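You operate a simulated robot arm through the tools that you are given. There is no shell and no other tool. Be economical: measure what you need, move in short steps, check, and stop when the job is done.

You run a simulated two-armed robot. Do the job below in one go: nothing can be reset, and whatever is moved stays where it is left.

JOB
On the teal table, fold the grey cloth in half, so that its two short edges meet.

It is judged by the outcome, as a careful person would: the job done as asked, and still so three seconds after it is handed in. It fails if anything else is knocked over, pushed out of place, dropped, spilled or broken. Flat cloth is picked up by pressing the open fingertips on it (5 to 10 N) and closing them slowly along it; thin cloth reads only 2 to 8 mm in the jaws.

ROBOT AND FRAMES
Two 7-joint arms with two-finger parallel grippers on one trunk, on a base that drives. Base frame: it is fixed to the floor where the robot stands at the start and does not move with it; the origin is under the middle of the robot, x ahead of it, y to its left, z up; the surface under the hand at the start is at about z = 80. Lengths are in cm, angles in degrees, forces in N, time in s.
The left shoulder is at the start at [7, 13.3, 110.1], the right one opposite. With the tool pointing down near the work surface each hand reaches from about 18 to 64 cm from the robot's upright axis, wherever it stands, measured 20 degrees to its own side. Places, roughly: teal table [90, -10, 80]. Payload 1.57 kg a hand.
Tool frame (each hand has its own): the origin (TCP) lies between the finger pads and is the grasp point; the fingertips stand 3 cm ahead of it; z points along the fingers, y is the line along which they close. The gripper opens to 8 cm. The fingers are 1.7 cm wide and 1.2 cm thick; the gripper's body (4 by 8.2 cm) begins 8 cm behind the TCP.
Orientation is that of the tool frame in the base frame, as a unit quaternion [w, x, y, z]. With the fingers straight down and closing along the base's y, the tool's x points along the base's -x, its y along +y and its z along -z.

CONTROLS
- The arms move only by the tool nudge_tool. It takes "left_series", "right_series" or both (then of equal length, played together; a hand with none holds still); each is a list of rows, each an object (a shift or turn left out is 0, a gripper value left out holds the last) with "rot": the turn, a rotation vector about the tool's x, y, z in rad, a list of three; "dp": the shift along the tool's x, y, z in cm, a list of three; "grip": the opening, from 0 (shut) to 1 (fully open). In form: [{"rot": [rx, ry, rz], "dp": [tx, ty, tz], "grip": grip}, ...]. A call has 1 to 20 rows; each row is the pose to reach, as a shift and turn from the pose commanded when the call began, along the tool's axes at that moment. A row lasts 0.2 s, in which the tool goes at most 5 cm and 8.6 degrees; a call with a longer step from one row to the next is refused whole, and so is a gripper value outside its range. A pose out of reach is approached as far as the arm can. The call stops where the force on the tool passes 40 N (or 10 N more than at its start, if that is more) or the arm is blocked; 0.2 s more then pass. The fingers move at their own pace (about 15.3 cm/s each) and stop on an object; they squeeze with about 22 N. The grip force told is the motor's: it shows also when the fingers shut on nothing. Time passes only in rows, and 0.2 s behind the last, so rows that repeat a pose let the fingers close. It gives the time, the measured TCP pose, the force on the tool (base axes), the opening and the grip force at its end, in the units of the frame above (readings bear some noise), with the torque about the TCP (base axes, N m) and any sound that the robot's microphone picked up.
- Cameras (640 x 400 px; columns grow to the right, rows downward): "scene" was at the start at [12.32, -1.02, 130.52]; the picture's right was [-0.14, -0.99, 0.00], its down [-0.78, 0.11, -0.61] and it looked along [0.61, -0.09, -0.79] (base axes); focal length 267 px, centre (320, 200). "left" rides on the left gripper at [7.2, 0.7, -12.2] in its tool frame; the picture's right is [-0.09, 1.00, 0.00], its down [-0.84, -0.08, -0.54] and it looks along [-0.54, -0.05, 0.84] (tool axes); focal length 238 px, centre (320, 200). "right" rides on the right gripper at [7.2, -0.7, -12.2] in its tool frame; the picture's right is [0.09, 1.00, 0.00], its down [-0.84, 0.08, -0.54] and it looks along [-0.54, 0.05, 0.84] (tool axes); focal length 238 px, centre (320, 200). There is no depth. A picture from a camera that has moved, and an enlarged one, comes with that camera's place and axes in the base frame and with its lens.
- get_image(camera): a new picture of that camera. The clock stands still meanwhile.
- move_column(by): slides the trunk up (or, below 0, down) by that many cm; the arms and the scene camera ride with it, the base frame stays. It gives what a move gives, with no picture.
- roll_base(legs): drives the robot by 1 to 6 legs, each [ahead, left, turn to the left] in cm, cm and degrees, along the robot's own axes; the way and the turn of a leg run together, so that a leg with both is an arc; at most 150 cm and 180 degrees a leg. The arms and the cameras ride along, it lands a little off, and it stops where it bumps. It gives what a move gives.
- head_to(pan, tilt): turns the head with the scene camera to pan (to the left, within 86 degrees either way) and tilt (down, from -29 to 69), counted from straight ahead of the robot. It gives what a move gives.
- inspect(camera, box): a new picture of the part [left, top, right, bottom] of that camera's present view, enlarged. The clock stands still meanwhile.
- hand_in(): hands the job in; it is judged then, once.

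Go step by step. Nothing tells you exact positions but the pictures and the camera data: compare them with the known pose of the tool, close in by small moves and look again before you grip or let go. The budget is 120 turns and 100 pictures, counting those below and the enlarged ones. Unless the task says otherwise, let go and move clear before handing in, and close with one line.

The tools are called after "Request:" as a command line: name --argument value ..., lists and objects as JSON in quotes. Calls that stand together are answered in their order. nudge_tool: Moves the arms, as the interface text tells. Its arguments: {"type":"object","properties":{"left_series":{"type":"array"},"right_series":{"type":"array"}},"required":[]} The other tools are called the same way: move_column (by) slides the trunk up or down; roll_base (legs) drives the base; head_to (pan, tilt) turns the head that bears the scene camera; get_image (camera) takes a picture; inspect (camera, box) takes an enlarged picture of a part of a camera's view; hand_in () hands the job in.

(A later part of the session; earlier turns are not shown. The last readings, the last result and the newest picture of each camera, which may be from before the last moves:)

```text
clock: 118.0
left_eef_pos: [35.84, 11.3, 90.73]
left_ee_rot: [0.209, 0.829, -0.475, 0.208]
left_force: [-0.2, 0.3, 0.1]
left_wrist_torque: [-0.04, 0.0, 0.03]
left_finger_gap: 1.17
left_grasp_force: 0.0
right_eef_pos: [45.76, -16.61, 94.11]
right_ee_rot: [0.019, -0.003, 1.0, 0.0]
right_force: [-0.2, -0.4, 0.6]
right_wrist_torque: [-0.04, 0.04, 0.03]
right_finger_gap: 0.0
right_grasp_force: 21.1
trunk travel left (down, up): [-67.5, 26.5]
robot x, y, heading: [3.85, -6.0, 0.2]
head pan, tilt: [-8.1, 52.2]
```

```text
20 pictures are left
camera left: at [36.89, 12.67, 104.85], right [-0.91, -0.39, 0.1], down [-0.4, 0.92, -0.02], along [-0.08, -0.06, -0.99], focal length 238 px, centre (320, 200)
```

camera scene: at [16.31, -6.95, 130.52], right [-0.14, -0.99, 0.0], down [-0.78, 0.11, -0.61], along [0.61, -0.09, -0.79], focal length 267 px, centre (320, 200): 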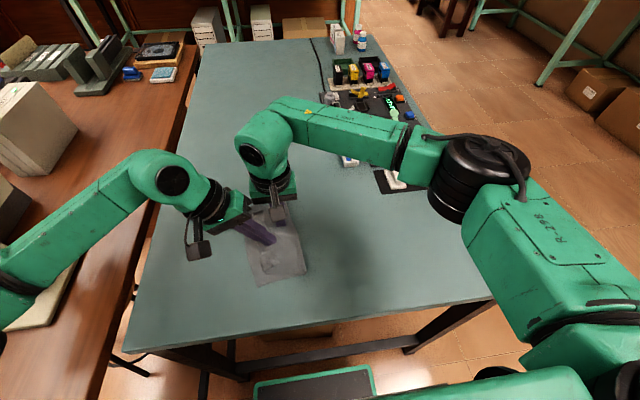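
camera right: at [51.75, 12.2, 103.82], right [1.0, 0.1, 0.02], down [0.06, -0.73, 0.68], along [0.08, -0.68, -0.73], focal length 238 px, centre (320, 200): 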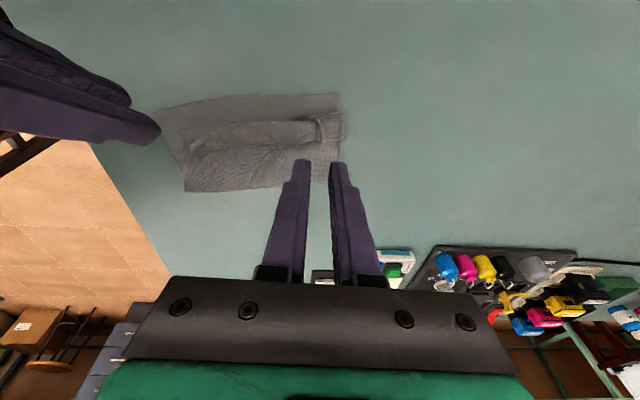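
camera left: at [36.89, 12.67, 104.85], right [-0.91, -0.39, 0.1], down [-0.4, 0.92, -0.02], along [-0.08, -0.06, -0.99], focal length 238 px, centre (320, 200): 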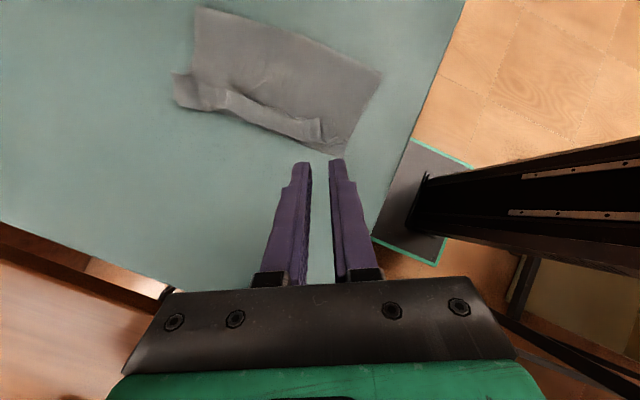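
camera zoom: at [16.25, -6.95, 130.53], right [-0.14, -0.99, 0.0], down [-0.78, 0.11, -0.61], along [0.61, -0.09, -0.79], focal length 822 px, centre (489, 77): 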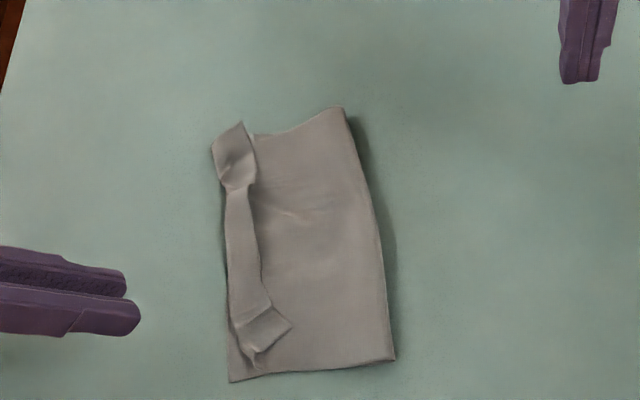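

Without a pin, any pull drags the whole light cloth, and the flap fell back. I'll pin the body with the right hand's spread fingers at (47.5, 0.3), which resists turning, and bring the leaning left hand over the near flap to rake.

Request:
nudge_tool --right_series '[{"dp": [-0.5, 3, 0], "grip": 0.5}, {"dp": [-1, 6, 0]}, {"dp": [-1.7, 9, 0]}, {"dp": [-1.7, 12, 0]}, {"dp": [-1.7, 15, 2]}, {"dp": [-1.7, 16.9, 5]}, {"dp": [-1.7, 16.9, 8]}, {"dp": [-1.7, 16.9, 10]}, {"dp": [-1.7, 16.9, 10.7]}, {"dp": [-1.7, 16.9, 11.1]}, {"dp": [-1.7, 16.9, 11.4]}, {"dp": [-1.7, 16.9, 11.4]}]' --left_series '[{"grip": 0.3}, {"dp": [0, 0, 0]}, {"dp": [0, 0, 0]}, {"dp": [0, 0, 0]}, {"dp": [0, 0, 0]}, {"dp": [0.5, -0.3, 1]}, {"dp": [1.2, -0.6, 2.4]}, {"dp": [2, -1, 3.8]}, {"dp": [2.8, -1.4, 5.4]}, {"dp": [3.74, -1.85, 7.2]}, {"dp": [3.74, -1.85, 7.2]}, {"dp": [3.74, -1.85, 7.2]}]'

Request:
get_image --camera "left"

```text
clock: 120.6
left_eef_pos: [40.13, 5.52, 86.51]
left_ee_rot: [0.21, 0.828, -0.476, 0.208]
left_force: [0.7, -0.4, -0.2]
left_wrist_torque: [0.02, 0.03, -0.01]
left_finger_gap: 2.39
left_grasp_force: 0.1
right_eef_pos: [48.12, 0.38, 83.07]
right_ee_rot: [0.023, -0.002, 1.0, 0.003]
right_force: [-3.7, -3.0, 20.4]
right_wrist_torque: [-0.45, 0.27, -0.04]
right_finger_gap: 4.07
right_grasp_force: 0.6
trunk travel left (down, up): [-67.5, 26.5]
robot x, y, heading: [3.65, -5.99, 0.1]
head pan, tilt: [-8.1, 52.2]
stopped in row 12 (right hand): the force on the tool passed its limit at 42 N (the readings are from after the stop); the commanded pose is now the measured one
```

```text
19 pictures are left
camera left: at [41.17, 6.84, 100.58], right [-0.91, -0.39, 0.1], down [-0.4, 0.92, -0.02], along [-0.08, -0.06, -0.99], focal length 238 px, centre (320, 200)
```

left: 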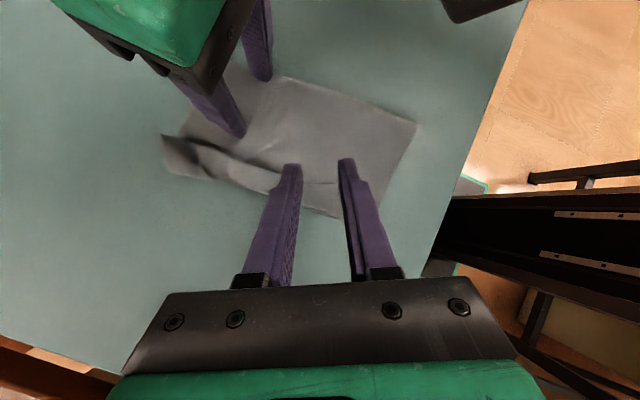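

Request:
nudge_tool --right_series '[{"rot": [0.009, 0, 0], "dp": [0, 0, 0]}, {"rot": [0.009, 0, 0], "dp": [0, 0, 0.06]}, {"rot": [0.009, 0, 0], "dp": [0, 0, 0.1]}]'

Request:
inspect --camera "left" --box '[150, 60, 430, 235]'

```text
clock: 121.4
left_eef_pos: [40.09, 5.46, 86.61]
left_ee_rot: [0.209, 0.828, -0.477, 0.208]
left_force: [0.3, -0.1, -0.3]
left_wrist_torque: [0.03, 0.02, -0.02]
left_finger_gap: 2.42
left_grasp_force: 0.0
right_eef_pos: [48.0, 0.59, 83.17]
right_ee_rot: [0.025, 0.0, 1.0, 0.0]
right_force: [6.4, -2.5, 36.6]
right_wrist_torque: [0.2, -0.03, -0.06]
right_finger_gap: 4.07
right_grasp_force: 0.9
trunk travel left (down, up): [-67.5, 26.5]
robot x, y, heading: [3.83, -5.86, 0.0]
head pan, tilt: [-8.1, 52.2]
```

```text
2.29 times, centred on (290, 148) of left
camera zoom: at [41.05, 6.76, 100.68], right [-0.91, -0.39, 0.1], down [-0.4, 0.92, -0.02], along [-0.08, -0.06, -1.0], focal length 545 px, centre (389, 320)
```

zoom: 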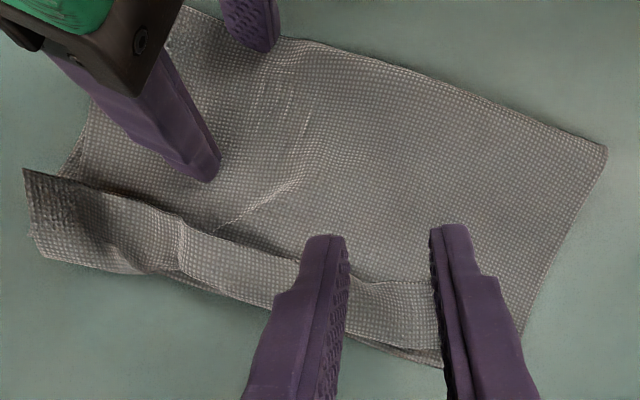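

The pin is firm at 37 N and balanced. The rim runs right under the left tips, so I'll shift 1 cm further onto the flap and lower.

Request:
nudge_tool --left_series '[{"dp": [-0.5, -0.7, -0.3]}, {"dp": [-1.0, -1.2, 0.2]}, {"dp": [-1.6, -1.4, 1.0]}, {"dp": [-2.0, -1.47, 1.6]}, {"dp": [-2.2, -1.49, 1.9]}, {"dp": [-2.31, -1.52, 2.07]}, {"dp": [-2.36, -1.53, 2.15]}, {"dp": [-2.36, -1.53, 2.15]}]'

```text
clock: 123.2
left_eef_pos: [40.68, 6.64, 83.37]
left_ee_rot: [0.209, 0.828, -0.476, 0.21]
left_force: [0.8, 0.4, 9.0]
left_wrist_torque: [-0.01, -0.15, 0.03]
left_finger_gap: 2.36
left_grasp_force: 0.1
right_eef_pos: [47.82, 0.5, 83.15]
right_ee_rot: [0.025, -0.002, 1.0, 0.0]
right_force: [7.3, -0.7, 37.6]
right_wrist_torque: [0.26, -0.01, -0.05]
right_finger_gap: 4.03
right_grasp_force: 0.0
trunk travel left (down, up): [-67.5, 26.5]
robot x, y, heading: [4.13, -6.15, -0.3]
head pan, tilt: [-8.1, 52.2]
```

Request:
nudge_tool --left_series '[{"dp": [-0.264, -0.073, -0.186]}, {"dp": [-0.53, -0.146, -0.372]}, {"dp": [-0.79, -0.22, -0.558]}, {"dp": [-1.06, -0.29, -0.744]}, {"dp": [-1.32, -0.365, -0.93]}, {"dp": [-1.58, -0.44, -1.12]}, {"dp": [-1.85, -0.51, -1.3]}, {"dp": [-2.11, -0.58, -1.49]}, {"dp": [-2.38, -0.66, -1.67]}, {"dp": [-2.64, -0.73, -1.86]}, {"dp": [-2.9, -0.8, -2.05]}, {"dp": [-3.17, -0.88, -2.23]}, {"dp": [-3.43, -0.95, -2.42]}]'

Request:
get_image --camera "left"

```text
clock: 126.0
left_eef_pos: [39.52, 10.92, 83.33]
left_ee_rot: [0.208, 0.829, -0.476, 0.21]
left_force: [-0.3, 0.0, 1.0]
left_wrist_torque: [-0.02, -0.01, -0.02]
left_finger_gap: 2.39
left_grasp_force: 0.0
right_eef_pos: [47.87, 0.49, 83.1]
right_ee_rot: [0.025, -0.001, 1.0, 0.0]
right_force: [3.5, -0.8, 39.0]
right_wrist_torque: [0.26, 0.12, 0.01]
right_finger_gap: 4.06
right_grasp_force: 0.2
trunk travel left (down, up): [-67.5, 26.5]
robot x, y, heading: [3.86, -5.86, 0.1]
head pan, tilt: [-8.1, 52.2]
```

```text
17 pictures are left
camera left: at [40.44, 12.16, 97.41], right [-0.91, -0.39, 0.1], down [-0.4, 0.92, -0.02], along [-0.08, -0.06, -1.0], focal length 238 px, centre (320, 200)
```

left: 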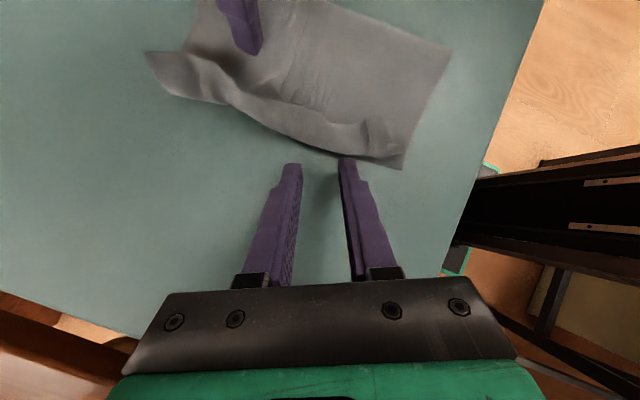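

Request:
inspect --camera "left" --box '[130, 0, 470, 190]'

```text
1.88 times, centred on (300, 95) of left
camera zoom: at [40.44, 12.16, 97.41], right [-0.91, -0.39, 0.1], down [-0.4, 0.92, -0.02], along [-0.08, -0.06, -1.0], focal length 449 px, centre (358, 398)
```

zoom: 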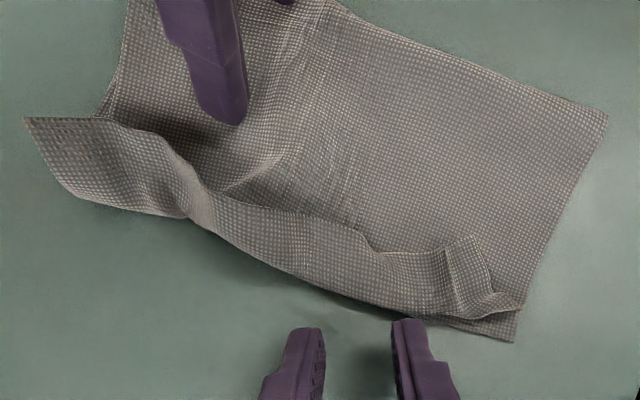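

The flap slid out under the tips halfway because the pressure faded. I'll reposition on it and check the force.

Request:
nudge_tool --left_series '[{"dp": [0.8, 0.2, -1.2]}, {"dp": [1.63, 0.45, -2.48]}, {"dp": [3.2, 0.9, -1.4]}, {"dp": [4.89, 1.42, -0.15]}, {"dp": [4.2, 1.2, 0.9]}, {"dp": [3.6, 1.05, 1.8]}, {"dp": [3.3, 0.98, 2.27]}, {"dp": [3.23, 0.96, 2.37]}, {"dp": [3.23, 0.96, 2.37]}]'

```text
clock: 128.0
left_eef_pos: [40.49, 6.84, 83.35]
left_ee_rot: [0.207, 0.828, -0.476, 0.21]
left_force: [-0.7, 1.0, 7.9]
left_wrist_torque: [0.04, -0.15, 0.03]
left_finger_gap: 2.38
left_grasp_force: 0.0
right_eef_pos: [47.86, 0.5, 83.21]
right_ee_rot: [0.025, -0.001, 1.0, 0.0]
right_force: [5.5, -0.8, 37.6]
right_wrist_torque: [0.33, 0.03, -0.01]
right_finger_gap: 4.0
right_grasp_force: 0.6
trunk travel left (down, up): [-67.5, 26.5]
robot x, y, heading: [4.35, -6.1, -0.0]
head pan, tilt: [-8.1, 52.2]
```

Request:
nudge_tool --left_series '[{"dp": [-0.27, -0.075, -0.17]}, {"dp": [-0.54, -0.15, -0.34]}, {"dp": [-0.81, -0.225, -0.51]}, {"dp": [-1.09, -0.3, -0.68]}, {"dp": [-1.36, -0.375, -0.85]}, {"dp": [-1.63, -0.45, -1.03]}, {"dp": [-1.9, -0.53, -1.2]}, {"dp": [-2.17, -0.6, -1.37]}, {"dp": [-2.44, -0.68, -1.54]}]'

Request:
inspect --camera "left" --box '[130, 0, 470, 190]'

```text
clock: 130.0
left_eef_pos: [39.65, 9.52, 83.3]
left_ee_rot: [0.208, 0.828, -0.477, 0.21]
left_force: [4.1, -10.4, 26.8]
left_wrist_torque: [-0.39, -0.69, -0.19]
left_finger_gap: 1.97
left_grasp_force: 0.2
right_eef_pos: [47.72, 0.39, 83.16]
right_ee_rot: [0.025, -0.003, 1.0, 0.001]
right_force: [0.7, 8.8, 28.5]
right_wrist_torque: [0.41, 0.17, -0.08]
right_finger_gap: 4.0
right_grasp_force: 0.2
trunk travel left (down, up): [-67.5, 26.5]
robot x, y, heading: [3.93, -5.96, 0.2]
head pan, tilt: [-8.1, 52.2]
```

```text
1.88 times, centred on (300, 95) of left
camera zoom: at [40.56, 10.86, 97.35], right [-0.92, -0.39, 0.09], down [-0.4, 0.92, -0.02], along [-0.08, -0.06, -1.0], focal length 449 px, centre (358, 398)
```

zoom: 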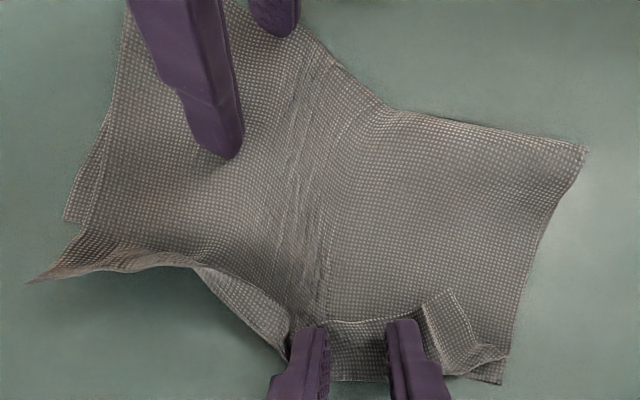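

It's stretching out well, and the far end has popped open. I'll ease the pressure slightly, continue 2.5 cm and lift.

Request:
nudge_tool --left_series '[{"dp": [-0.22, -0.06, -0.26]}, {"dp": [-0.49, -0.13, -0.44]}, {"dp": [-0.76, -0.21, -0.63]}, {"dp": [-1.02, -0.28, -0.82]}, {"dp": [-1.29, -0.36, -1.0]}, {"dp": [-1.55, -0.43, -1.19]}, {"dp": [-1.82, -0.5, -1.37]}, {"dp": [-2.08, -0.58, -1.56]}, {"dp": [-1.6, -0.5, -2.6]}, {"dp": [-0.8, -0.3, -4.5]}, {"dp": [-0.5, -0.3, -7]}]'

Request:
inspect --camera "left" --box '[130, 0, 470, 190]'

```text
clock: 132.4
left_eef_pos: [38.53, 14.01, 88.55]
left_ee_rot: [0.209, 0.828, -0.477, 0.209]
left_force: [-0.7, -0.1, 0.3]
left_wrist_torque: [0.04, 0.0, 0.02]
left_finger_gap: 2.4
left_grasp_force: 0.0
right_eef_pos: [47.65, 0.46, 83.21]
right_ee_rot: [0.025, -0.001, 1.0, 0.0]
right_force: [-3.9, -2.7, 39.3]
right_wrist_torque: [0.3, 0.35, 0.1]
right_finger_gap: 3.97
right_grasp_force: 0.0
trunk travel left (down, up): [-67.5, 26.5]
robot x, y, heading: [4.03, -5.95, -0.1]
head pan, tilt: [-8.1, 52.2]
```

```text
1.88 times, centred on (300, 95) of left
camera zoom: at [39.52, 15.29, 102.66], right [-0.91, -0.39, 0.09], down [-0.4, 0.92, -0.02], along [-0.08, -0.06, -1.0], focal length 449 px, centre (358, 398)
```

zoom: 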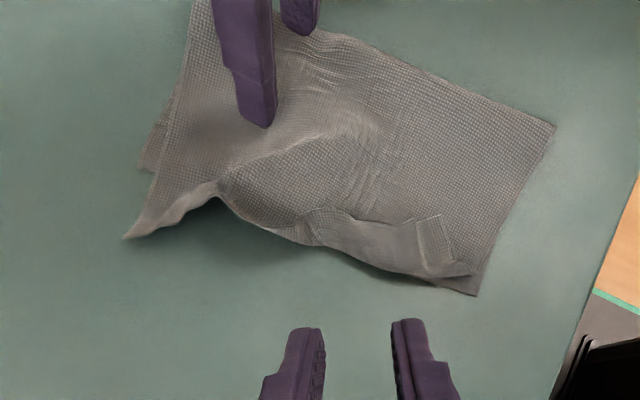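

The far half is now open and flat, with only the near corner C still turned back by about 2 cm. I'll rake that corner again with closed fingertips.

Request:
nudge_tool --left_series '[{"dp": [0.8, 0.5, 1.2], "grip": 0}, {"dp": [1.7, 1, 2.5]}, {"dp": [2.6, 1.5, 3.8]}, {"dp": [3.5, 2.1, 5.1]}, {"dp": [4.34, 2.58, 6.36]}, {"dp": [3.8, 2.45, 7.2]}, {"dp": [3.3, 2.3, 7.95]}, {"dp": [3.0, 2.21, 8.39]}, {"dp": [2.88, 2.18, 8.57]}, {"dp": [2.88, 2.18, 8.57]}]'

Request:
inspect --camera "left" --box '[200, 60, 440, 200]'

```text
clock: 134.6
left_eef_pos: [39.26, 6.24, 83.28]
left_ee_rot: [0.207, 0.828, -0.476, 0.21]
left_force: [0.7, 0.2, 0.3]
left_wrist_torque: [-0.03, -0.02, 0.0]
left_finger_gap: 0.02
left_grasp_force: 21.7
right_eef_pos: [47.7, 0.43, 83.16]
right_ee_rot: [0.024, -0.001, 1.0, -0.001]
right_force: [-3.1, -3.8, 38.8]
right_wrist_torque: [0.19, 0.32, 0.06]
right_finger_gap: 3.98
right_grasp_force: 0.1
trunk travel left (down, up): [-67.5, 26.5]
robot x, y, heading: [4.08, -6.2, -0.1]
head pan, tilt: [-8.1, 52.2]
```

```text
2.67 times, centred on (320, 130) of left
camera zoom: at [40.18, 7.5, 97.5], right [-0.91, -0.39, 0.09], down [-0.4, 0.92, -0.02], along [-0.08, -0.06, -1.0], focal length 636 px, centre (320, 387)
```

zoom: 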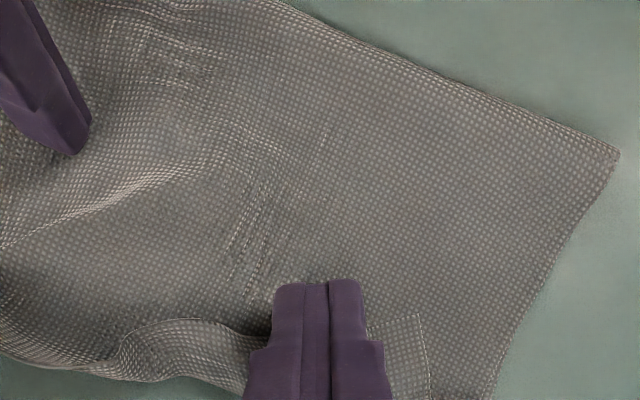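

Request:
nudge_tool --left_series '[{"dp": [-0.4, -0.11, -0.28]}, {"dp": [-0.43, -0.12, -0.23]}, {"dp": [-0.49, -0.135, -0.14]}, {"dp": [-0.49, -0.135, -0.14]}, {"dp": [-0.77, -0.21, -0.33]}, {"dp": [-1.05, -0.29, -0.52]}, {"dp": [-1.33, -0.37, -0.72]}, {"dp": [-1.61, -0.44, -0.92]}, {"dp": [-1.89, -0.52, -1.12]}, {"dp": [-2.17, -0.6, -1.31]}, {"dp": [-2.45, -0.68, -1.51]}, {"dp": [-2.73, -0.75, -1.71]}]'

Request:
inspect --camera "left" --box '[130, 0, 470, 190]'

```text
clock: 137.2
left_eef_pos: [38.32, 9.5, 83.22]
left_ee_rot: [0.208, 0.828, -0.477, 0.209]
left_force: [0.3, -0.6, 0.3]
left_wrist_torque: [0.04, 0.02, 0.0]
left_finger_gap: 0.0
left_grasp_force: 21.4
right_eef_pos: [47.77, 0.47, 83.19]
right_ee_rot: [0.025, -0.002, 1.0, -0.001]
right_force: [-2.7, -2.8, 38.8]
right_wrist_torque: [0.24, 0.31, 0.07]
right_finger_gap: 3.98
right_grasp_force: 0.1
trunk travel left (down, up): [-67.5, 26.5]
robot x, y, heading: [3.81, -6.21, -0.0]
head pan, tilt: [-8.1, 52.2]
```

```text
1.88 times, centred on (300, 95) of left
camera zoom: at [39.37, 10.8, 97.37], right [-0.92, -0.39, 0.09], down [-0.4, 0.92, -0.02], along [-0.08, -0.06, -1.0], focal length 449 px, centre (358, 398)
```

zoom: 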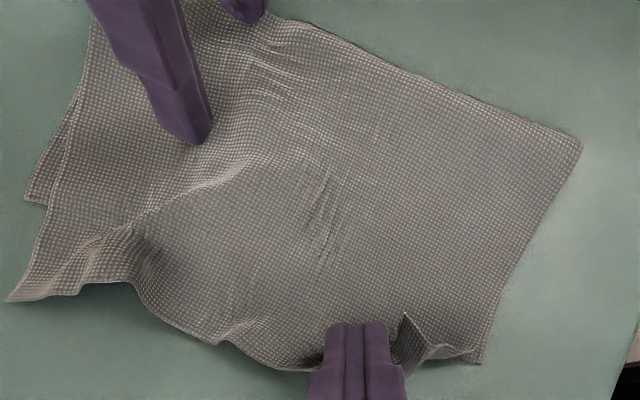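

Only the tip of corner C still stands up. I'll sweep the closed fingertip sideways towards -x to push it over, then lift.

Request:
nudge_tool --left_series '[{"dp": [-0.05, -0.01, 0.05]}, {"dp": [-0.25, 0.38, 0.01]}, {"dp": [-0.4, 0.77, -0.03]}, {"dp": [-0.58, 1.2, -0.08]}, {"dp": [-0.75, 1.6, -0.12]}, {"dp": [-0.9, 2.0, -0.16]}, {"dp": [-1.05, 2.4, -0.2]}, {"dp": [-1.25, 2.77, -0.25]}, {"dp": [-1.6, 2.7, -0.5]}, {"dp": [-2.0, 2.6, -0.8]}, {"dp": [-1.6, 2.6, -2]}, {"dp": [-0.8, 2.7, -4]}, {"dp": [-0.5, 2.5, -7]}]'

Request:
inspect --camera "left" --box '[130, 0, 470, 190]'

```text
clock: 140.0
left_eef_pos: [35.14, 12.38, 89.04]
left_ee_rot: [0.209, 0.827, -0.477, 0.21]
left_force: [-0.4, 0.0, -0.3]
left_wrist_torque: [0.02, 0.0, 0.02]
left_finger_gap: 0.0
left_grasp_force: 21.3
right_eef_pos: [47.68, 0.53, 83.04]
right_ee_rot: [0.026, -0.002, 1.0, -0.001]
right_force: [-2.0, -4.8, 39.5]
right_wrist_torque: [0.26, 0.26, 0.08]
right_finger_gap: 3.96
right_grasp_force: 0.0
trunk travel left (down, up): [-67.5, 26.5]
robot x, y, heading: [4.07, -5.83, -0.1]
head pan, tilt: [-8.1, 52.2]
```

```text
1.88 times, centred on (300, 95) of left
camera zoom: at [35.97, 13.71, 103.09], right [-0.92, -0.39, 0.09], down [-0.4, 0.92, -0.02], along [-0.08, -0.06, -1.0], focal length 449 px, centre (358, 398)
```

zoom: 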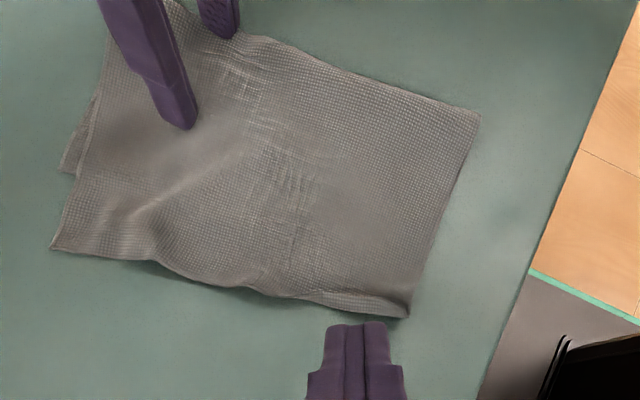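

The hem is fully unrolled now. I'll lift the pin straight up, retract the right hand, and view the result.

Request:
nudge_tool --right_series '[{"dp": [0, 0, -1]}, {"dp": [0, 0, -4]}, {"dp": [0, 0, -8]}, {"dp": [0, -4, -11]}, {"dp": [0, -8, -11]}, {"dp": [0, -12, -11]}, {"dp": [0, -16, -11]}, {"dp": [0, -18, -11]}]'

Request:
inspect --camera "scene" --box '[200, 165, 330, 305]'

```text
clock: 141.8
left_eef_pos: [35.48, 12.6, 88.79]
left_ee_rot: [0.21, 0.828, -0.476, 0.208]
left_force: [0.3, 0.2, -0.4]
left_wrist_torque: [0.0, 0.01, 0.01]
left_finger_gap: 0.01
left_grasp_force: 21.2
right_eef_pos: [47.92, -17.6, 93.85]
right_ee_rot: [0.022, -0.001, 1.0, -0.002]
right_force: [-0.1, 0.4, 1.1]
right_wrist_torque: [0.01, 0.02, -0.01]
right_finger_gap: 3.99
right_grasp_force: 0.0
trunk travel left (down, up): [-67.5, 26.5]
robot x, y, heading: [3.89, -5.91, 0.1]
head pan, tilt: [-8.1, 52.2]
```

```text
2.86 times, centred on (265, 235) of scene
camera zoom: at [16.29, -6.96, 130.53], right [-0.14, -0.99, 0.0], down [-0.78, 0.11, -0.61], along [0.61, -0.09, -0.79], focal length 764 px, centre (477, 100)
```

zoom: 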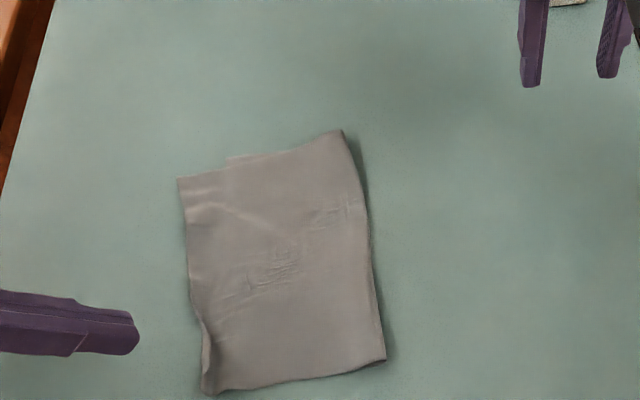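

Upper and lower layers now lie open together. The near corners are about 1 cm off, but at the far end the upper corner B (50.8, 11.2) overshoots A (52.2, 7.5) by about 4 cm. I'll straighten the left hand to pick up that overhang and set it back.

Request:
nudge_tool --left_series '[{"dp": [0.6, 0.2, -1], "rot": [0.032, -0.12, 0]}, {"dp": [1.1, 0.3, -1.7], "rot": [0.063, -0.23, 0]}, {"dp": [1.7, 0.5, -2.5], "rot": [0.095, -0.35, 0]}, {"dp": [2.2, 0.6, -3.3], "rot": [0.126, -0.46, 0]}, {"dp": [2.2, 0.6, -3.3], "rot": [0.158, -0.58, 0], "grip": 0.28}, {"dp": [2.2, 0.6, -3.3], "rot": [0.158, -0.58, 0]}]'

Request:
nudge_tool --left_series '[{"rot": [0, 0, 0.14]}, {"rot": [0, 0, 0.28]}, {"rot": [0, 0, 0.42]}, {"rot": [0, 0, 0.56]}, {"rot": [0, 0, 0.7]}, {"rot": [0, 0, 0.84]}, {"rot": [0, 0, 0.98]}, {"rot": [0, 0, 1.12]}, {"rot": [0, 0, 1.26]}, {"rot": [0, 0, 1.4]}, {"rot": [0, 0, 1.54]}, {"rot": [0, 0, 1.68]}, {"rot": [0, 0, 1.82]}, {"rot": [0, 0, 1.96]}, {"rot": [0, 0, 2.1]}, {"rot": [0, 0, 2.1]}]'

```text
clock: 143.2
left_eef_pos: [35.39, 12.61, 92.93]
left_ee_rot: [0.001, 0.867, -0.499, -0.002]
left_force: [0.1, 0.7, 0.5]
left_wrist_torque: [-0.03, -0.02, 0.02]
left_finger_gap: 2.26
left_grasp_force: 0.0
right_eef_pos: [47.79, -17.6, 93.87]
right_ee_rot: [0.022, -0.002, 1.0, -0.002]
right_force: [0.8, 0.4, 0.3]
right_wrist_torque: [-0.01, 0.03, 0.01]
right_finger_gap: 3.99
right_grasp_force: 0.0
trunk travel left (down, up): [-67.5, 26.5]
robot x, y, heading: [4.05, -5.94, 0.0]
head pan, tilt: [-8.1, 52.2]
```

```text
clock: 146.6
left_eef_pos: [35.42, 12.72, 92.89]
left_ee_rot: [-0.001, 0.002, 1.0, 0.0]
left_force: [0.5, -0.7, -0.3]
left_wrist_torque: [0.02, 0.02, -0.02]
left_finger_gap: 2.22
left_grasp_force: 0.1
right_eef_pos: [47.85, -17.55, 93.82]
right_ee_rot: [0.021, -0.001, 1.0, -0.003]
right_force: [-0.9, 0.8, 0.0]
right_wrist_torque: [-0.03, 0.0, 0.01]
right_finger_gap: 4.05
right_grasp_force: 0.0
trunk travel left (down, up): [-67.5, 26.5]
robot x, y, heading: [3.96, -6.01, -0.0]
head pan, tilt: [-8.1, 52.2]
```

Request:
nudge_tool --left_series '[{"dp": [-3, -0.8, 0]}, {"dp": [-6, -1.6, 0]}, {"dp": [-9, -2.6, 1]}, {"dp": [-12, -3.5, 3]}, {"dp": [-13.3, -3.8, 5]}, {"dp": [-13.3, -3.8, 7.4]}, {"dp": [-13.3, -3.8, 7.4]}]'

Request:
inspect --camera "left" --box '[130, 20, 470, 220]'

```text
clock: 148.2
left_eef_pos: [48.6, 8.54, 85.42]
left_ee_rot: [0.0, 0.001, 1.0, 0.0]
left_force: [0.5, -0.4, -0.5]
left_wrist_torque: [0.01, 0.01, 0.02]
left_finger_gap: 2.25
left_grasp_force: 0.2
right_eef_pos: [47.8, -17.5, 93.92]
right_ee_rot: [0.022, -0.002, 1.0, -0.003]
right_force: [0.2, -0.5, 0.3]
right_wrist_torque: [0.03, 0.0, -0.01]
right_finger_gap: 4.0
right_grasp_force: 0.1
trunk travel left (down, up): [-67.5, 26.5]
robot x, y, heading: [4.23, -6.01, -0.1]
head pan, tilt: [-8.1, 52.2]
```

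```text
1.88 times, centred on (300, 120) of left
camera zoom: at [41.56, 9.27, 97.63], right [0.09, 1.0, 0.0], down [0.84, -0.08, 0.54], along [0.54, -0.05, -0.84], focal length 449 px, centre (358, 351)
```

zoom: 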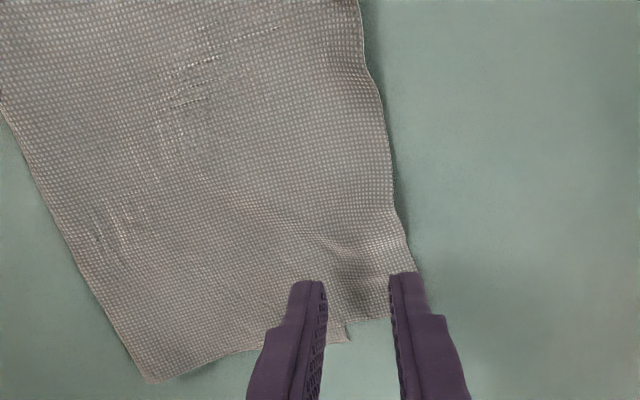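

I can see A at (52.3, 7.8) and B at (51.2, 11.1). I'll shift 1 cm nearer to B, press on the overhang and close.

Request:
nudge_tool --left_series '[{"dp": [-1, 0.2, 1]}, {"dp": [-1, 0.2, 1.8]}, {"dp": [-1, 0.2, 2.1]}, {"dp": [-1, 0.2, 2.25]}, {"dp": [-1, 0.2, 2.4]}, {"dp": [-1, 0.2, 2.4]}]'

```text
clock: 149.6
left_eef_pos: [49.65, 8.95, 83.14]
left_ee_rot: [0.0, 0.001, 1.0, 0.0]
left_force: [0.2, 0.2, 6.4]
left_wrist_torque: [-0.1, -0.04, 0.03]
left_finger_gap: 2.18
left_grasp_force: 0.2
right_eef_pos: [47.82, -17.58, 93.82]
right_ee_rot: [0.021, -0.002, 1.0, -0.002]
right_force: [-0.8, 1.4, 0.6]
right_wrist_torque: [-0.01, -0.01, -0.01]
right_finger_gap: 4.0
right_grasp_force: 0.1
trunk travel left (down, up): [-67.5, 26.5]
robot x, y, heading: [3.65, -6.04, 0.1]
head pan, tilt: [-8.1, 52.2]
```

Request:
nudge_tool --left_series '[{"dp": [0, 0, 0.03], "rot": [0.012, 0, 0]}, {"dp": [0, 0, 0.05], "rot": [0.015, 0, 0], "grip": 0.265}, {"dp": [0, 0, 0.05], "rot": [0.015, 0, 0], "grip": 0.25}, {"dp": [0, 0, 0.05], "rot": [0.015, 0, 0], "grip": 0.23}, {"dp": [0, 0, 0.05], "rot": [0.015, 0, 0], "grip": 0.215}, {"dp": [0, 0, 0.05], "rot": [0.015, 0, 0], "grip": 0.2}, {"dp": [0, 0, 0.05], "rot": [0.015, 0, 0], "grip": 0.185}, {"dp": [0, 0, 0.05], "rot": [0.015, 0, 0], "grip": 0.17}, {"dp": [0, 0, 0.05], "rot": [0.015, 0, 0], "grip": 0.155}, {"dp": [0, 0, 0.05], "rot": [0.015, 0, 0], "grip": 0.14}, {"dp": [0, 0, 0.05], "rot": [0.015, 0, 0], "grip": 0.12}, {"dp": [0, 0, 0.05], "rot": [0.015, 0, 0], "grip": 0.1}, {"dp": [0, 0, 0.05], "rot": [0.015, 0, 0], "grip": 0.085}, {"dp": [0, 0, 0.05], "rot": [0.015, 0, 0], "grip": 0.07}, {"dp": [0, 0, 0.05], "rot": [0.015, 0, 0], "grip": 0.055}, {"dp": [0, 0, 0.05], "rot": [0.015, 0, 0], "grip": 0.04}, {"dp": [0, 0, 0.05], "rot": [0.015, 0, 0], "grip": 0.025}, {"dp": [0, 0, 0.05], "rot": [0.015, 0, 0], "grip": 0.01}, {"dp": [0, 0, 0.05], "rot": [0.015, 0, 0], "grip": 0}, {"dp": [0, 0, 0.05], "rot": [0.015, 0, 0], "grip": 0}]'

```text
clock: 153.8
left_eef_pos: [49.55, 8.86, 83.15]
left_ee_rot: [0.0, 0.001, 1.0, -0.007]
left_force: [-0.9, -1.2, 13.9]
left_wrist_torque: [-0.13, -0.02, -0.01]
left_finger_gap: 0.17
left_grasp_force: 22.0
right_eef_pos: [47.75, -17.54, 93.97]
right_ee_rot: [0.022, -0.002, 1.0, -0.001]
right_force: [0.8, -0.4, -0.1]
right_wrist_torque: [0.0, -0.01, -0.04]
right_finger_gap: 4.02
right_grasp_force: 0.1
trunk travel left (down, up): [-67.5, 26.5]
robot x, y, heading: [3.62, -5.63, -0.0]
head pan, tilt: [-8.1, 52.2]
```

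It holds 1.7 mm. Now lift, set it back 3.5 cm towards -y and 1.1 cm towards +x, and lower while still holding.

Request:
nudge_tool --left_series '[{"dp": [0, 0, -1]}, {"dp": [0, 0, -2.5]}, {"dp": [-0.2, -0.6, -3.2]}, {"dp": [-0.5, -1.4, -3.2]}, {"dp": [-0.8, -2.2, -3.2]}, {"dp": [-1.0, -3.0, -3.0]}, {"dp": [-1.1, -3.5, -2.5]}, {"dp": [-1.1, -3.5, -1.5]}, {"dp": [-1.1, -3.5, -0.6]}, {"dp": [-1.1, -3.5, -0.1]}, {"dp": [-1.1, -3.5, -0.1]}]'

Request:
inspect --camera "scene" --box '[200, 165, 330, 305]'

```text
clock: 156.2
left_eef_pos: [49.72, 6.64, 84.08]
left_ee_rot: [0.0, 0.001, 1.0, -0.008]
left_force: [0.3, 0.0, 0.0]
left_wrist_torque: [0.0, 0.0, 0.03]
left_finger_gap: 0.17
left_grasp_force: 22.0
left hand out of reach, approached as far as the arm can: row 7, 8, 9, 10, 11
right_eef_pos: [47.91, -17.56, 93.82]
right_ee_rot: [0.022, -0.001, 1.0, -0.003]
right_force: [-0.2, -0.2, -0.1]
right_wrist_torque: [0.05, 0.0, 0.0]
right_finger_gap: 3.98
right_grasp_force: 0.0
trunk travel left (down, up): [-67.5, 26.5]
robot x, y, heading: [4.24, -5.74, 0.1]
head pan, tilt: [-8.1, 52.2]
```

```text
2.86 times, centred on (265, 235) of scene
camera zoom: at [16.32, -6.94, 130.52], right [-0.14, -0.99, 0.0], down [-0.78, 0.11, -0.61], along [0.61, -0.09, -0.79], focal length 764 px, centre (477, 100)
```

zoom: 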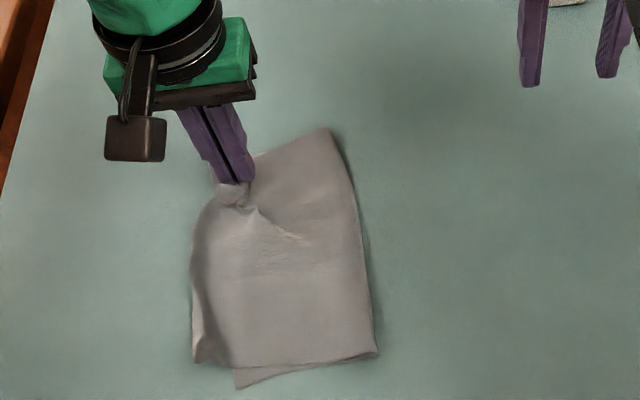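

The far corner is now about 1 cm from A, while the near end shifted to 2 to 3 cm beyond D. I'll release gently here, lift away, and look at how it settles.

Request:
nudge_tool --left_series '[{"dp": [0, 0.4, 0.4]}, {"dp": [0, 0.4, 0.7], "grip": 0.03}, {"dp": [0, 0.4, 0.7], "grip": 0.08}, {"dp": [0, 0.4, 0.6], "grip": 0.14}, {"dp": [0, 0.4, 0]}, {"dp": [0, 0.4, -2]}, {"dp": [0, 0.4, -5]}, {"dp": [2, 2, -8]}, {"dp": [5, 4, -8]}, {"dp": [8, 6, -8]}]'

Request:
inspect --camera "scene" --box '[200, 165, 330, 305]'

```text
clock: 158.4
left_eef_pos: [41.76, 13.05, 92.18]
left_ee_rot: [0.0, 0.001, 1.0, -0.008]
left_force: [0.1, 0.0, -0.9]
left_wrist_torque: [0.04, -0.02, -0.03]
left_finger_gap: 1.11
left_grasp_force: 0.2
right_eef_pos: [47.8, -17.53, 93.95]
right_ee_rot: [0.022, -0.002, 1.0, -0.002]
right_force: [0.7, 0.0, 0.4]
right_wrist_torque: [-0.03, -0.03, 0.01]
right_finger_gap: 3.99
right_grasp_force: 0.0
trunk travel left (down, up): [-67.5, 26.5]
robot x, y, heading: [3.54, -6.14, -0.2]
head pan, tilt: [-8.1, 52.2]
```

```text
2.86 times, centred on (265, 235) of scene
camera zoom: at [16.17, -6.83, 130.54], right [-0.14, -0.99, 0.0], down [-0.78, 0.11, -0.61], along [0.61, -0.09, -0.79], focal length 764 px, centre (477, 100)
```

zoom: 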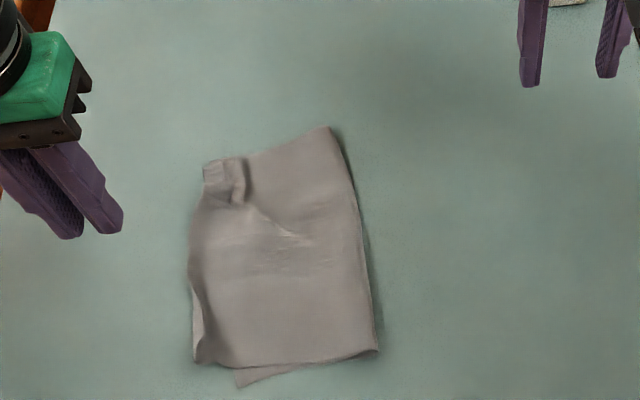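

The far end is good now, with B at (51.9, 9.5) over A at about (52.3, 7.8). At the near end C (36.1, 8.8) should go back to D (34.1, 6.0), so I'll turn the left hand and pick C's overhang to set it back.

Request:
nudge_tool --left_series '[{"rot": [0, 0, -0.14], "grip": 0.28}, {"rot": [0, 0, -0.28]}, {"rot": [0, 0, -0.42]}, {"rot": [0, 0, -0.56]}, {"rot": [0, 0, -0.7]}, {"dp": [1, -1, 0], "rot": [0, 0, -0.84]}, {"dp": [2, -2, 0], "rot": [0, 0, -0.98]}, {"dp": [2.5, -3, 0], "rot": [0, 0, -1.12]}, {"dp": [3, -4, 1], "rot": [0, 0, -1.26]}, {"dp": [3.2, -5.15, 2], "rot": [0, 0, -1.4]}, {"dp": [3.2, -5.15, 4], "rot": [0, 0, -1.5]}, {"dp": [3.2, -5.15, 6.5], "rot": [0, 0, -1.571]}, {"dp": [3.2, -5.15, 6.5], "rot": [0, 0, -1.571]}]'

Request:
inspect --camera "left" --box '[130, 20, 470, 220]'

```text
clock: 161.2
left_eef_pos: [38.43, 7.49, 85.58]
left_ee_rot: [-0.006, -0.707, 0.707, -0.005]
left_force: [-0.5, 0.2, -0.3]
left_wrist_torque: [-0.03, -0.02, -0.01]
left_finger_gap: 2.24
left_grasp_force: 0.0
right_eef_pos: [47.98, -17.66, 93.93]
right_ee_rot: [0.021, -0.001, 1.0, -0.003]
right_force: [0.1, 0.5, 0.8]
right_wrist_torque: [-0.02, 0.03, -0.02]
right_finger_gap: 4.0
right_grasp_force: 0.1
trunk travel left (down, up): [-67.5, 26.5]
robot x, y, heading: [3.86, -5.94, -0.1]
head pan, tilt: [-8.1, 52.2]
```

```text
1.88 times, centred on (300, 120) of left
camera zoom: at [37.92, 0.44, 97.9], right [-1.0, 0.09, 0.0], down [0.08, 0.84, 0.53], along [0.05, 0.53, -0.85], focal length 449 px, centre (358, 351)
```

zoom: 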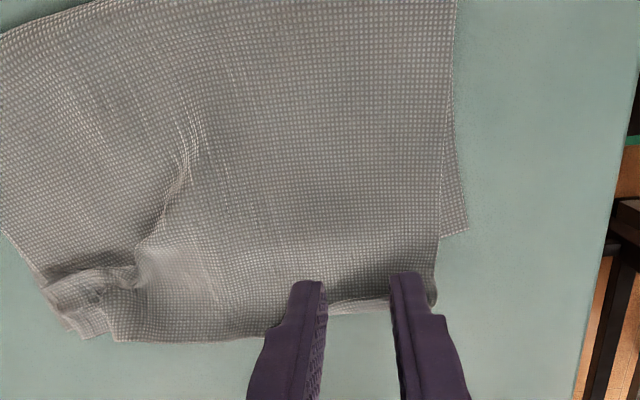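

C is at (35.4, 9.2) and D at (34.1, 6.5), while B and A nearly coincide. I'll move 0.8 cm outward onto the overhang, press and check.

Request:
nudge_tool --left_series '[{"dp": [-0.8, 0.1, 1]}, {"dp": [-0.8, 0.1, 2]}, {"dp": [-0.8, 0.1, 2.3]}, {"dp": [-0.8, 0.1, 2.45]}, {"dp": [-0.8, 0.1, 2.55]}, {"dp": [-0.8, 0.1, 2.55]}]'

```text
clock: 162.6
left_eef_pos: [38.5, 8.11, 83.07]
left_ee_rot: [-0.005, -0.707, 0.708, -0.005]
left_force: [3.1, 2.0, 12.7]
left_wrist_torque: [0.11, 0.05, -0.03]
left_finger_gap: 2.2
left_grasp_force: 0.1
right_eef_pos: [47.77, -17.65, 93.96]
right_ee_rot: [0.022, -0.001, 1.0, -0.004]
right_force: [0.2, 0.8, -1.0]
right_wrist_torque: [0.01, -0.02, 0.0]
right_finger_gap: 4.01
right_grasp_force: 0.0
trunk travel left (down, up): [-67.5, 26.5]
robot x, y, heading: [4.12, -5.97, 0.1]
head pan, tilt: [-8.1, 52.2]
```

Request:
nudge_tool --left_series '[{"dp": [0, 0, -0.03], "grip": 0.265}, {"dp": [0, 0, -0.03], "grip": 0.25}, {"dp": [0, 0, -0.03], "grip": 0.235}, {"dp": [0, 0, -0.03], "grip": 0.22}, {"dp": [0, 0, -0.03], "grip": 0.205}, {"dp": [0, 0, -0.03], "grip": 0.19}, {"dp": [0, 0, -0.03], "grip": 0.175}, {"dp": [0, 0, -0.03], "grip": 0.16}, {"dp": [0, 0, -0.03], "grip": 0.145}, {"dp": [0, 0, -0.03], "grip": 0.13}, {"dp": [0, 0, -0.03], "grip": 0.115}, {"dp": [0, 0, -0.03], "grip": 0.1}, {"dp": [0, 0, -0.03], "grip": 0.085}, {"dp": [0, 0, -0.03], "grip": 0.07}, {"dp": [0, 0, -0.03], "grip": 0.055}, {"dp": [0, 0, -0.03], "grip": 0.04}, {"dp": [0, 0, -0.03], "grip": 0.025}, {"dp": [0, 0, -0.03], "grip": 0.01}, {"dp": [0, 0, -0.03], "grip": 0}, {"dp": [0, 0, -0.03], "grip": 0}]'

```text
clock: 166.8
left_eef_pos: [38.42, 8.16, 83.07]
left_ee_rot: [-0.005, -0.707, 0.707, -0.005]
left_force: [-1.2, -0.2, 16.1]
left_wrist_torque: [0.1, 0.1, 0.01]
left_finger_gap: 0.2
left_grasp_force: 21.7
right_eef_pos: [47.72, -17.59, 93.95]
right_ee_rot: [0.024, -0.002, 1.0, -0.002]
right_force: [0.5, 0.4, -0.8]
right_wrist_torque: [-0.02, -0.01, 0.0]
right_finger_gap: 3.99
right_grasp_force: 0.1
trunk travel left (down, up): [-67.5, 26.5]
robot x, y, heading: [4.08, -5.79, 0.0]
head pan, tilt: [-8.1, 52.2]
```

It holds 2 mm. Lift, set back by (-1.2, -2.5), lower, release and lift away.

Request:
nudge_tool --left_series '[{"dp": [0, 0, -1]}, {"dp": [0, 0, -2.2]}, {"dp": [0.6, 0.3, -3]}, {"dp": [1.3, 0.6, -3]}, {"dp": [2.0, 0.9, -3]}, {"dp": [2.5, 1.2, -2.6]}, {"dp": [2.5, 1.2, -1.8]}, {"dp": [2.5, 1.2, -1]}, {"dp": [2.5, 1.2, -0.3]}, {"dp": [2.5, 1.2, -0.1]}, {"dp": [2.5, 1.2, -0.1], "grip": 0.04}, {"dp": [2.5, 1.2, -0.1], "grip": 0.09}, {"dp": [2.5, 1.2, -0.2], "grip": 0.15}, {"dp": [2.5, 1.2, -0.8]}, {"dp": [2.5, 1.2, -3]}, {"dp": [2.5, 1.2, -6]}, {"dp": [-1, 1.2, -8]}, {"dp": [-4, 1.2, -10]}]'

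Request:
inspect --camera "scene" --box '[200, 165, 330, 305]'

```text
clock: 170.6
left_eef_pos: [36.93, 12.53, 92.93]
left_ee_rot: [-0.007, -0.705, 0.709, -0.004]
left_force: [-1.0, 0.7, -0.2]
left_wrist_torque: [0.0, -0.02, 0.0]
left_finger_gap: 1.22
left_grasp_force: 0.1
right_eef_pos: [47.77, -17.5, 93.92]
right_ee_rot: [0.022, -0.001, 1.0, -0.002]
right_force: [0.3, -0.2, -0.1]
right_wrist_torque: [-0.03, -0.04, 0.02]
right_finger_gap: 3.98
right_grasp_force: 0.0
trunk travel left (down, up): [-67.5, 26.5]
robot x, y, heading: [4.02, -5.63, 0.0]
head pan, tilt: [-8.1, 52.2]
```

```text
2.86 times, centred on (265, 235) of scene
camera zoom: at [16.2, -6.81, 130.53], right [-0.14, -0.99, 0.0], down [-0.78, 0.11, -0.61], along [0.61, -0.09, -0.79], focal length 764 px, centre (477, 100)
```

zoom: 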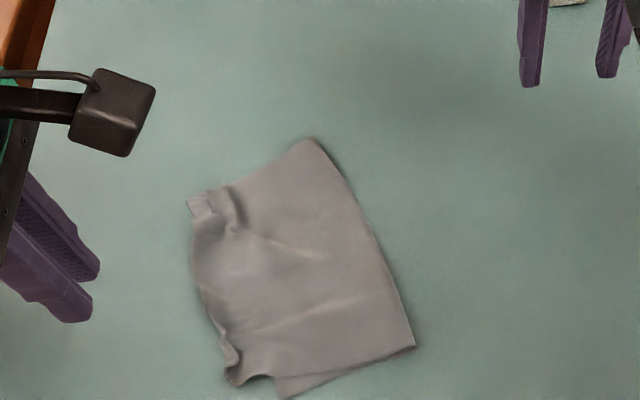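

The whole cloth came along and turned, so the near offset of about 3 cm remains. I'll pin the exposed lower corner D with the leaning left fingertip, and slide the upper layer back with the right. First, both hands get reoriented.

Request:
nudge_tool --left_series '[{"rot": [0, 0, 0.14], "grip": 0}, {"rot": [0, 0, 0.28]}, {"rot": [0, 0, 0.42]}, {"rot": [0, 0, 0.56]}, {"rot": [0, 0, 0.7]}, {"rot": [0, 0, 0.84]}, {"rot": [0, 0, 0.98]}, {"rot": [0, 0, 1.12]}, {"rot": [0, 0, 1.26]}, {"rot": [0, 0, 1.4]}, {"rot": [0, 0, 1.5]}, {"rot": [0, 0, 1.571]}, {"rot": [0, 0, 1.571]}]' --right_series '[{"rot": [-0.12, 0, 0], "grip": 0}, {"rot": [-0.24, 0, 0]}, {"rot": [-0.36, 0, 0]}, {"rot": [-0.48, 0, 0]}, {"rot": [-0.5, 0, 0]}, {"rot": [-0.5, 0, 0]}, {"rot": [-0.5, 0, 0]}, {"rot": [-0.5, 0, 0]}, {"rot": [-0.5, 0, 0]}, {"rot": [-0.5, 0, 0]}, {"rot": [-0.5, 0, 0]}, {"rot": [-0.5, 0, 0]}, {"rot": [-0.5, 0, 0]}]'

Request:
nudge_tool --left_series '[{"rot": [0.12, 0, 0]}, {"rot": [0.24, 0, 0]}, {"rot": [0.36, 0, 0]}, {"rot": [0.48, 0, 0]}, {"rot": [0.5, 0, 0]}, {"dp": [1.5, -2, 0], "rot": [0.5, 0, 0]}, {"dp": [3, -5, 1], "rot": [0.5, 0, 0]}, {"dp": [3.7, -8, 3], "rot": [0.5, 0, 0]}, {"dp": [3.7, -9.9, 6], "rot": [0.5, 0, 0]}, {"dp": [3.7, -9.9, 6.5], "rot": [0.5, 0, 0]}]'

Request:
inspect --camera "left" --box '[130, 20, 470, 220]'

```text
clock: 173.4
left_eef_pos: [37.34, 12.45, 93.02]
left_ee_rot: [-0.001, 0.002, 1.0, -0.007]
left_force: [-0.2, -0.3, 0.9]
left_wrist_torque: [-0.01, 0.0, -0.01]
left_finger_gap: 0.01
left_grasp_force: 21.3
right_eef_pos: [47.79, -17.48, 93.93]
right_ee_rot: [0.021, -0.008, 0.969, 0.245]
right_force: [0.8, 0.6, 0.6]
right_wrist_torque: [0.0, 0.0, -0.02]
right_finger_gap: 0.0
right_grasp_force: 21.3
trunk travel left (down, up): [-67.5, 26.5]
robot x, y, heading: [4.07, -6.02, 0.1]
head pan, tilt: [-8.1, 52.2]
```

```text
clock: 175.6
left_eef_pos: [33.76, 2.41, 86.76]
left_ee_rot: [-0.002, 0.0, 0.967, -0.255]
left_force: [1.0, 0.0, -0.4]
left_wrist_torque: [0.04, 0.03, 0.02]
left_finger_gap: 0.01
left_grasp_force: 21.1
right_eef_pos: [47.66, -17.5, 93.87]
right_ee_rot: [0.021, -0.007, 0.969, 0.245]
right_force: [0.5, -0.1, -0.5]
right_wrist_torque: [0.01, 0.01, 0.04]
right_finger_gap: 0.01
right_grasp_force: 21.2
trunk travel left (down, up): [-67.5, 26.5]
robot x, y, heading: [3.93, -5.78, 0.2]
head pan, tilt: [-8.1, 52.2]
```

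```text
1.88 times, centred on (300, 120) of left
camera zoom: at [26.56, 9.03, 96.92], right [0.09, 0.87, -0.49], down [0.84, 0.2, 0.51], along [0.54, -0.46, -0.71], focal length 449 px, centre (358, 351)
```

zoom: 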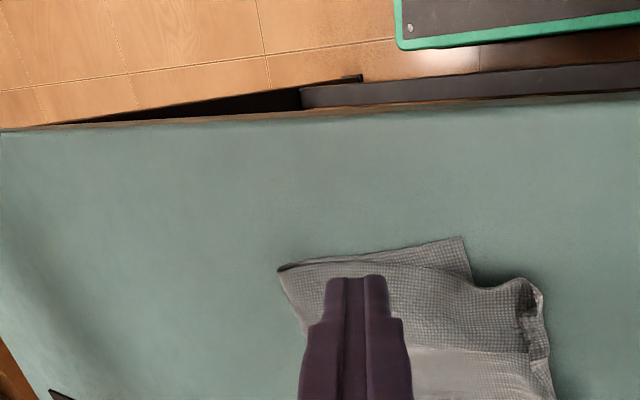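

D is at (32.7, 3.6) and C at (34.5, 6.7). I'll put the left fingertip down on the bare lower triangle at D, and bring the leaning right hand over the upper layer at (39, 3).

Request:
nudge_tool --left_series '[{"dp": [0.2, 0.8, 0.1]}, {"dp": [0.36, 1.5, 0.6]}, {"dp": [0.36, 2.2, 1.5]}, {"dp": [0.36, 2.6, 2.2]}, {"dp": [0.36, 2.73, 2.41]}, {"dp": [0.36, 2.78, 2.5]}, {"dp": [0.36, 2.82, 2.58]}, {"dp": [0.36, 2.82, 2.58]}, {"dp": [0.36, 2.82, 2.58]}, {"dp": [0.36, 2.82, 2.58]}]' --right_series '[{"dp": [1.2, 2.6, 1.4]}, {"dp": [2.5, 5.2, 2.8]}, {"dp": [3.7, 7.8, 4.2]}, {"dp": [5, 10.4, 5.6]}, {"dp": [6.2, 13, 7]}, {"dp": [7.5, 15.5, 8.4]}, {"dp": [8.7, 17.86, 9.64]}, {"dp": [8.7, 16.7, 11.8]}, {"dp": [8.7, 15.5, 14]}, {"dp": [8.7, 14.35, 16.15]}]'

```text
clock: 177.8
left_eef_pos: [33.28, 3.55, 83.22]
left_ee_rot: [0.0, 0.001, 0.967, -0.255]
left_force: [4.3, 1.0, 26.8]
left_wrist_torque: [-0.09, -0.23, 0.06]
left_finger_gap: 0.0
left_grasp_force: 21.3
right_eef_pos: [39.19, 2.94, 86.15]
right_ee_rot: [0.022, -0.008, 0.969, 0.245]
right_force: [0.2, -0.4, 0.1]
right_wrist_torque: [-0.02, 0.0, 0.0]
right_finger_gap: 0.0
right_grasp_force: 21.2
trunk travel left (down, up): [-67.5, 26.5]
robot x, y, heading: [3.51, -5.7, 0.2]
head pan, tilt: [-8.1, 52.2]
```

Request:
nudge_tool --right_series '[{"dp": [0, -0.5, 0.9]}, {"dp": [0, -0.9, 1.7]}, {"dp": [0, -1.2, 2.25]}, {"dp": [0, -1.35, 2.5]}, {"dp": [0, -1.4, 2.6]}, {"dp": [0, -1.4, 2.6]}]'

```text
clock: 179.2
left_eef_pos: [33.21, 3.56, 83.2]
left_ee_rot: [0.0, 0.001, 0.967, -0.254]
left_force: [6.6, 2.4, 34.6]
left_wrist_torque: [-0.14, -0.39, 0.0]
left_finger_gap: 0.0
left_grasp_force: 20.9
right_eef_pos: [39.26, 2.89, 83.37]
right_ee_rot: [0.022, -0.007, 0.969, 0.245]
right_force: [-0.1, 0.1, 3.8]
right_wrist_torque: [0.0, 0.03, 0.0]
right_finger_gap: 0.0
right_grasp_force: 21.1
trunk travel left (down, up): [-67.5, 26.5]
robot x, y, heading: [3.85, -5.97, 0.2]
head pan, tilt: [-8.1, 52.2]
```

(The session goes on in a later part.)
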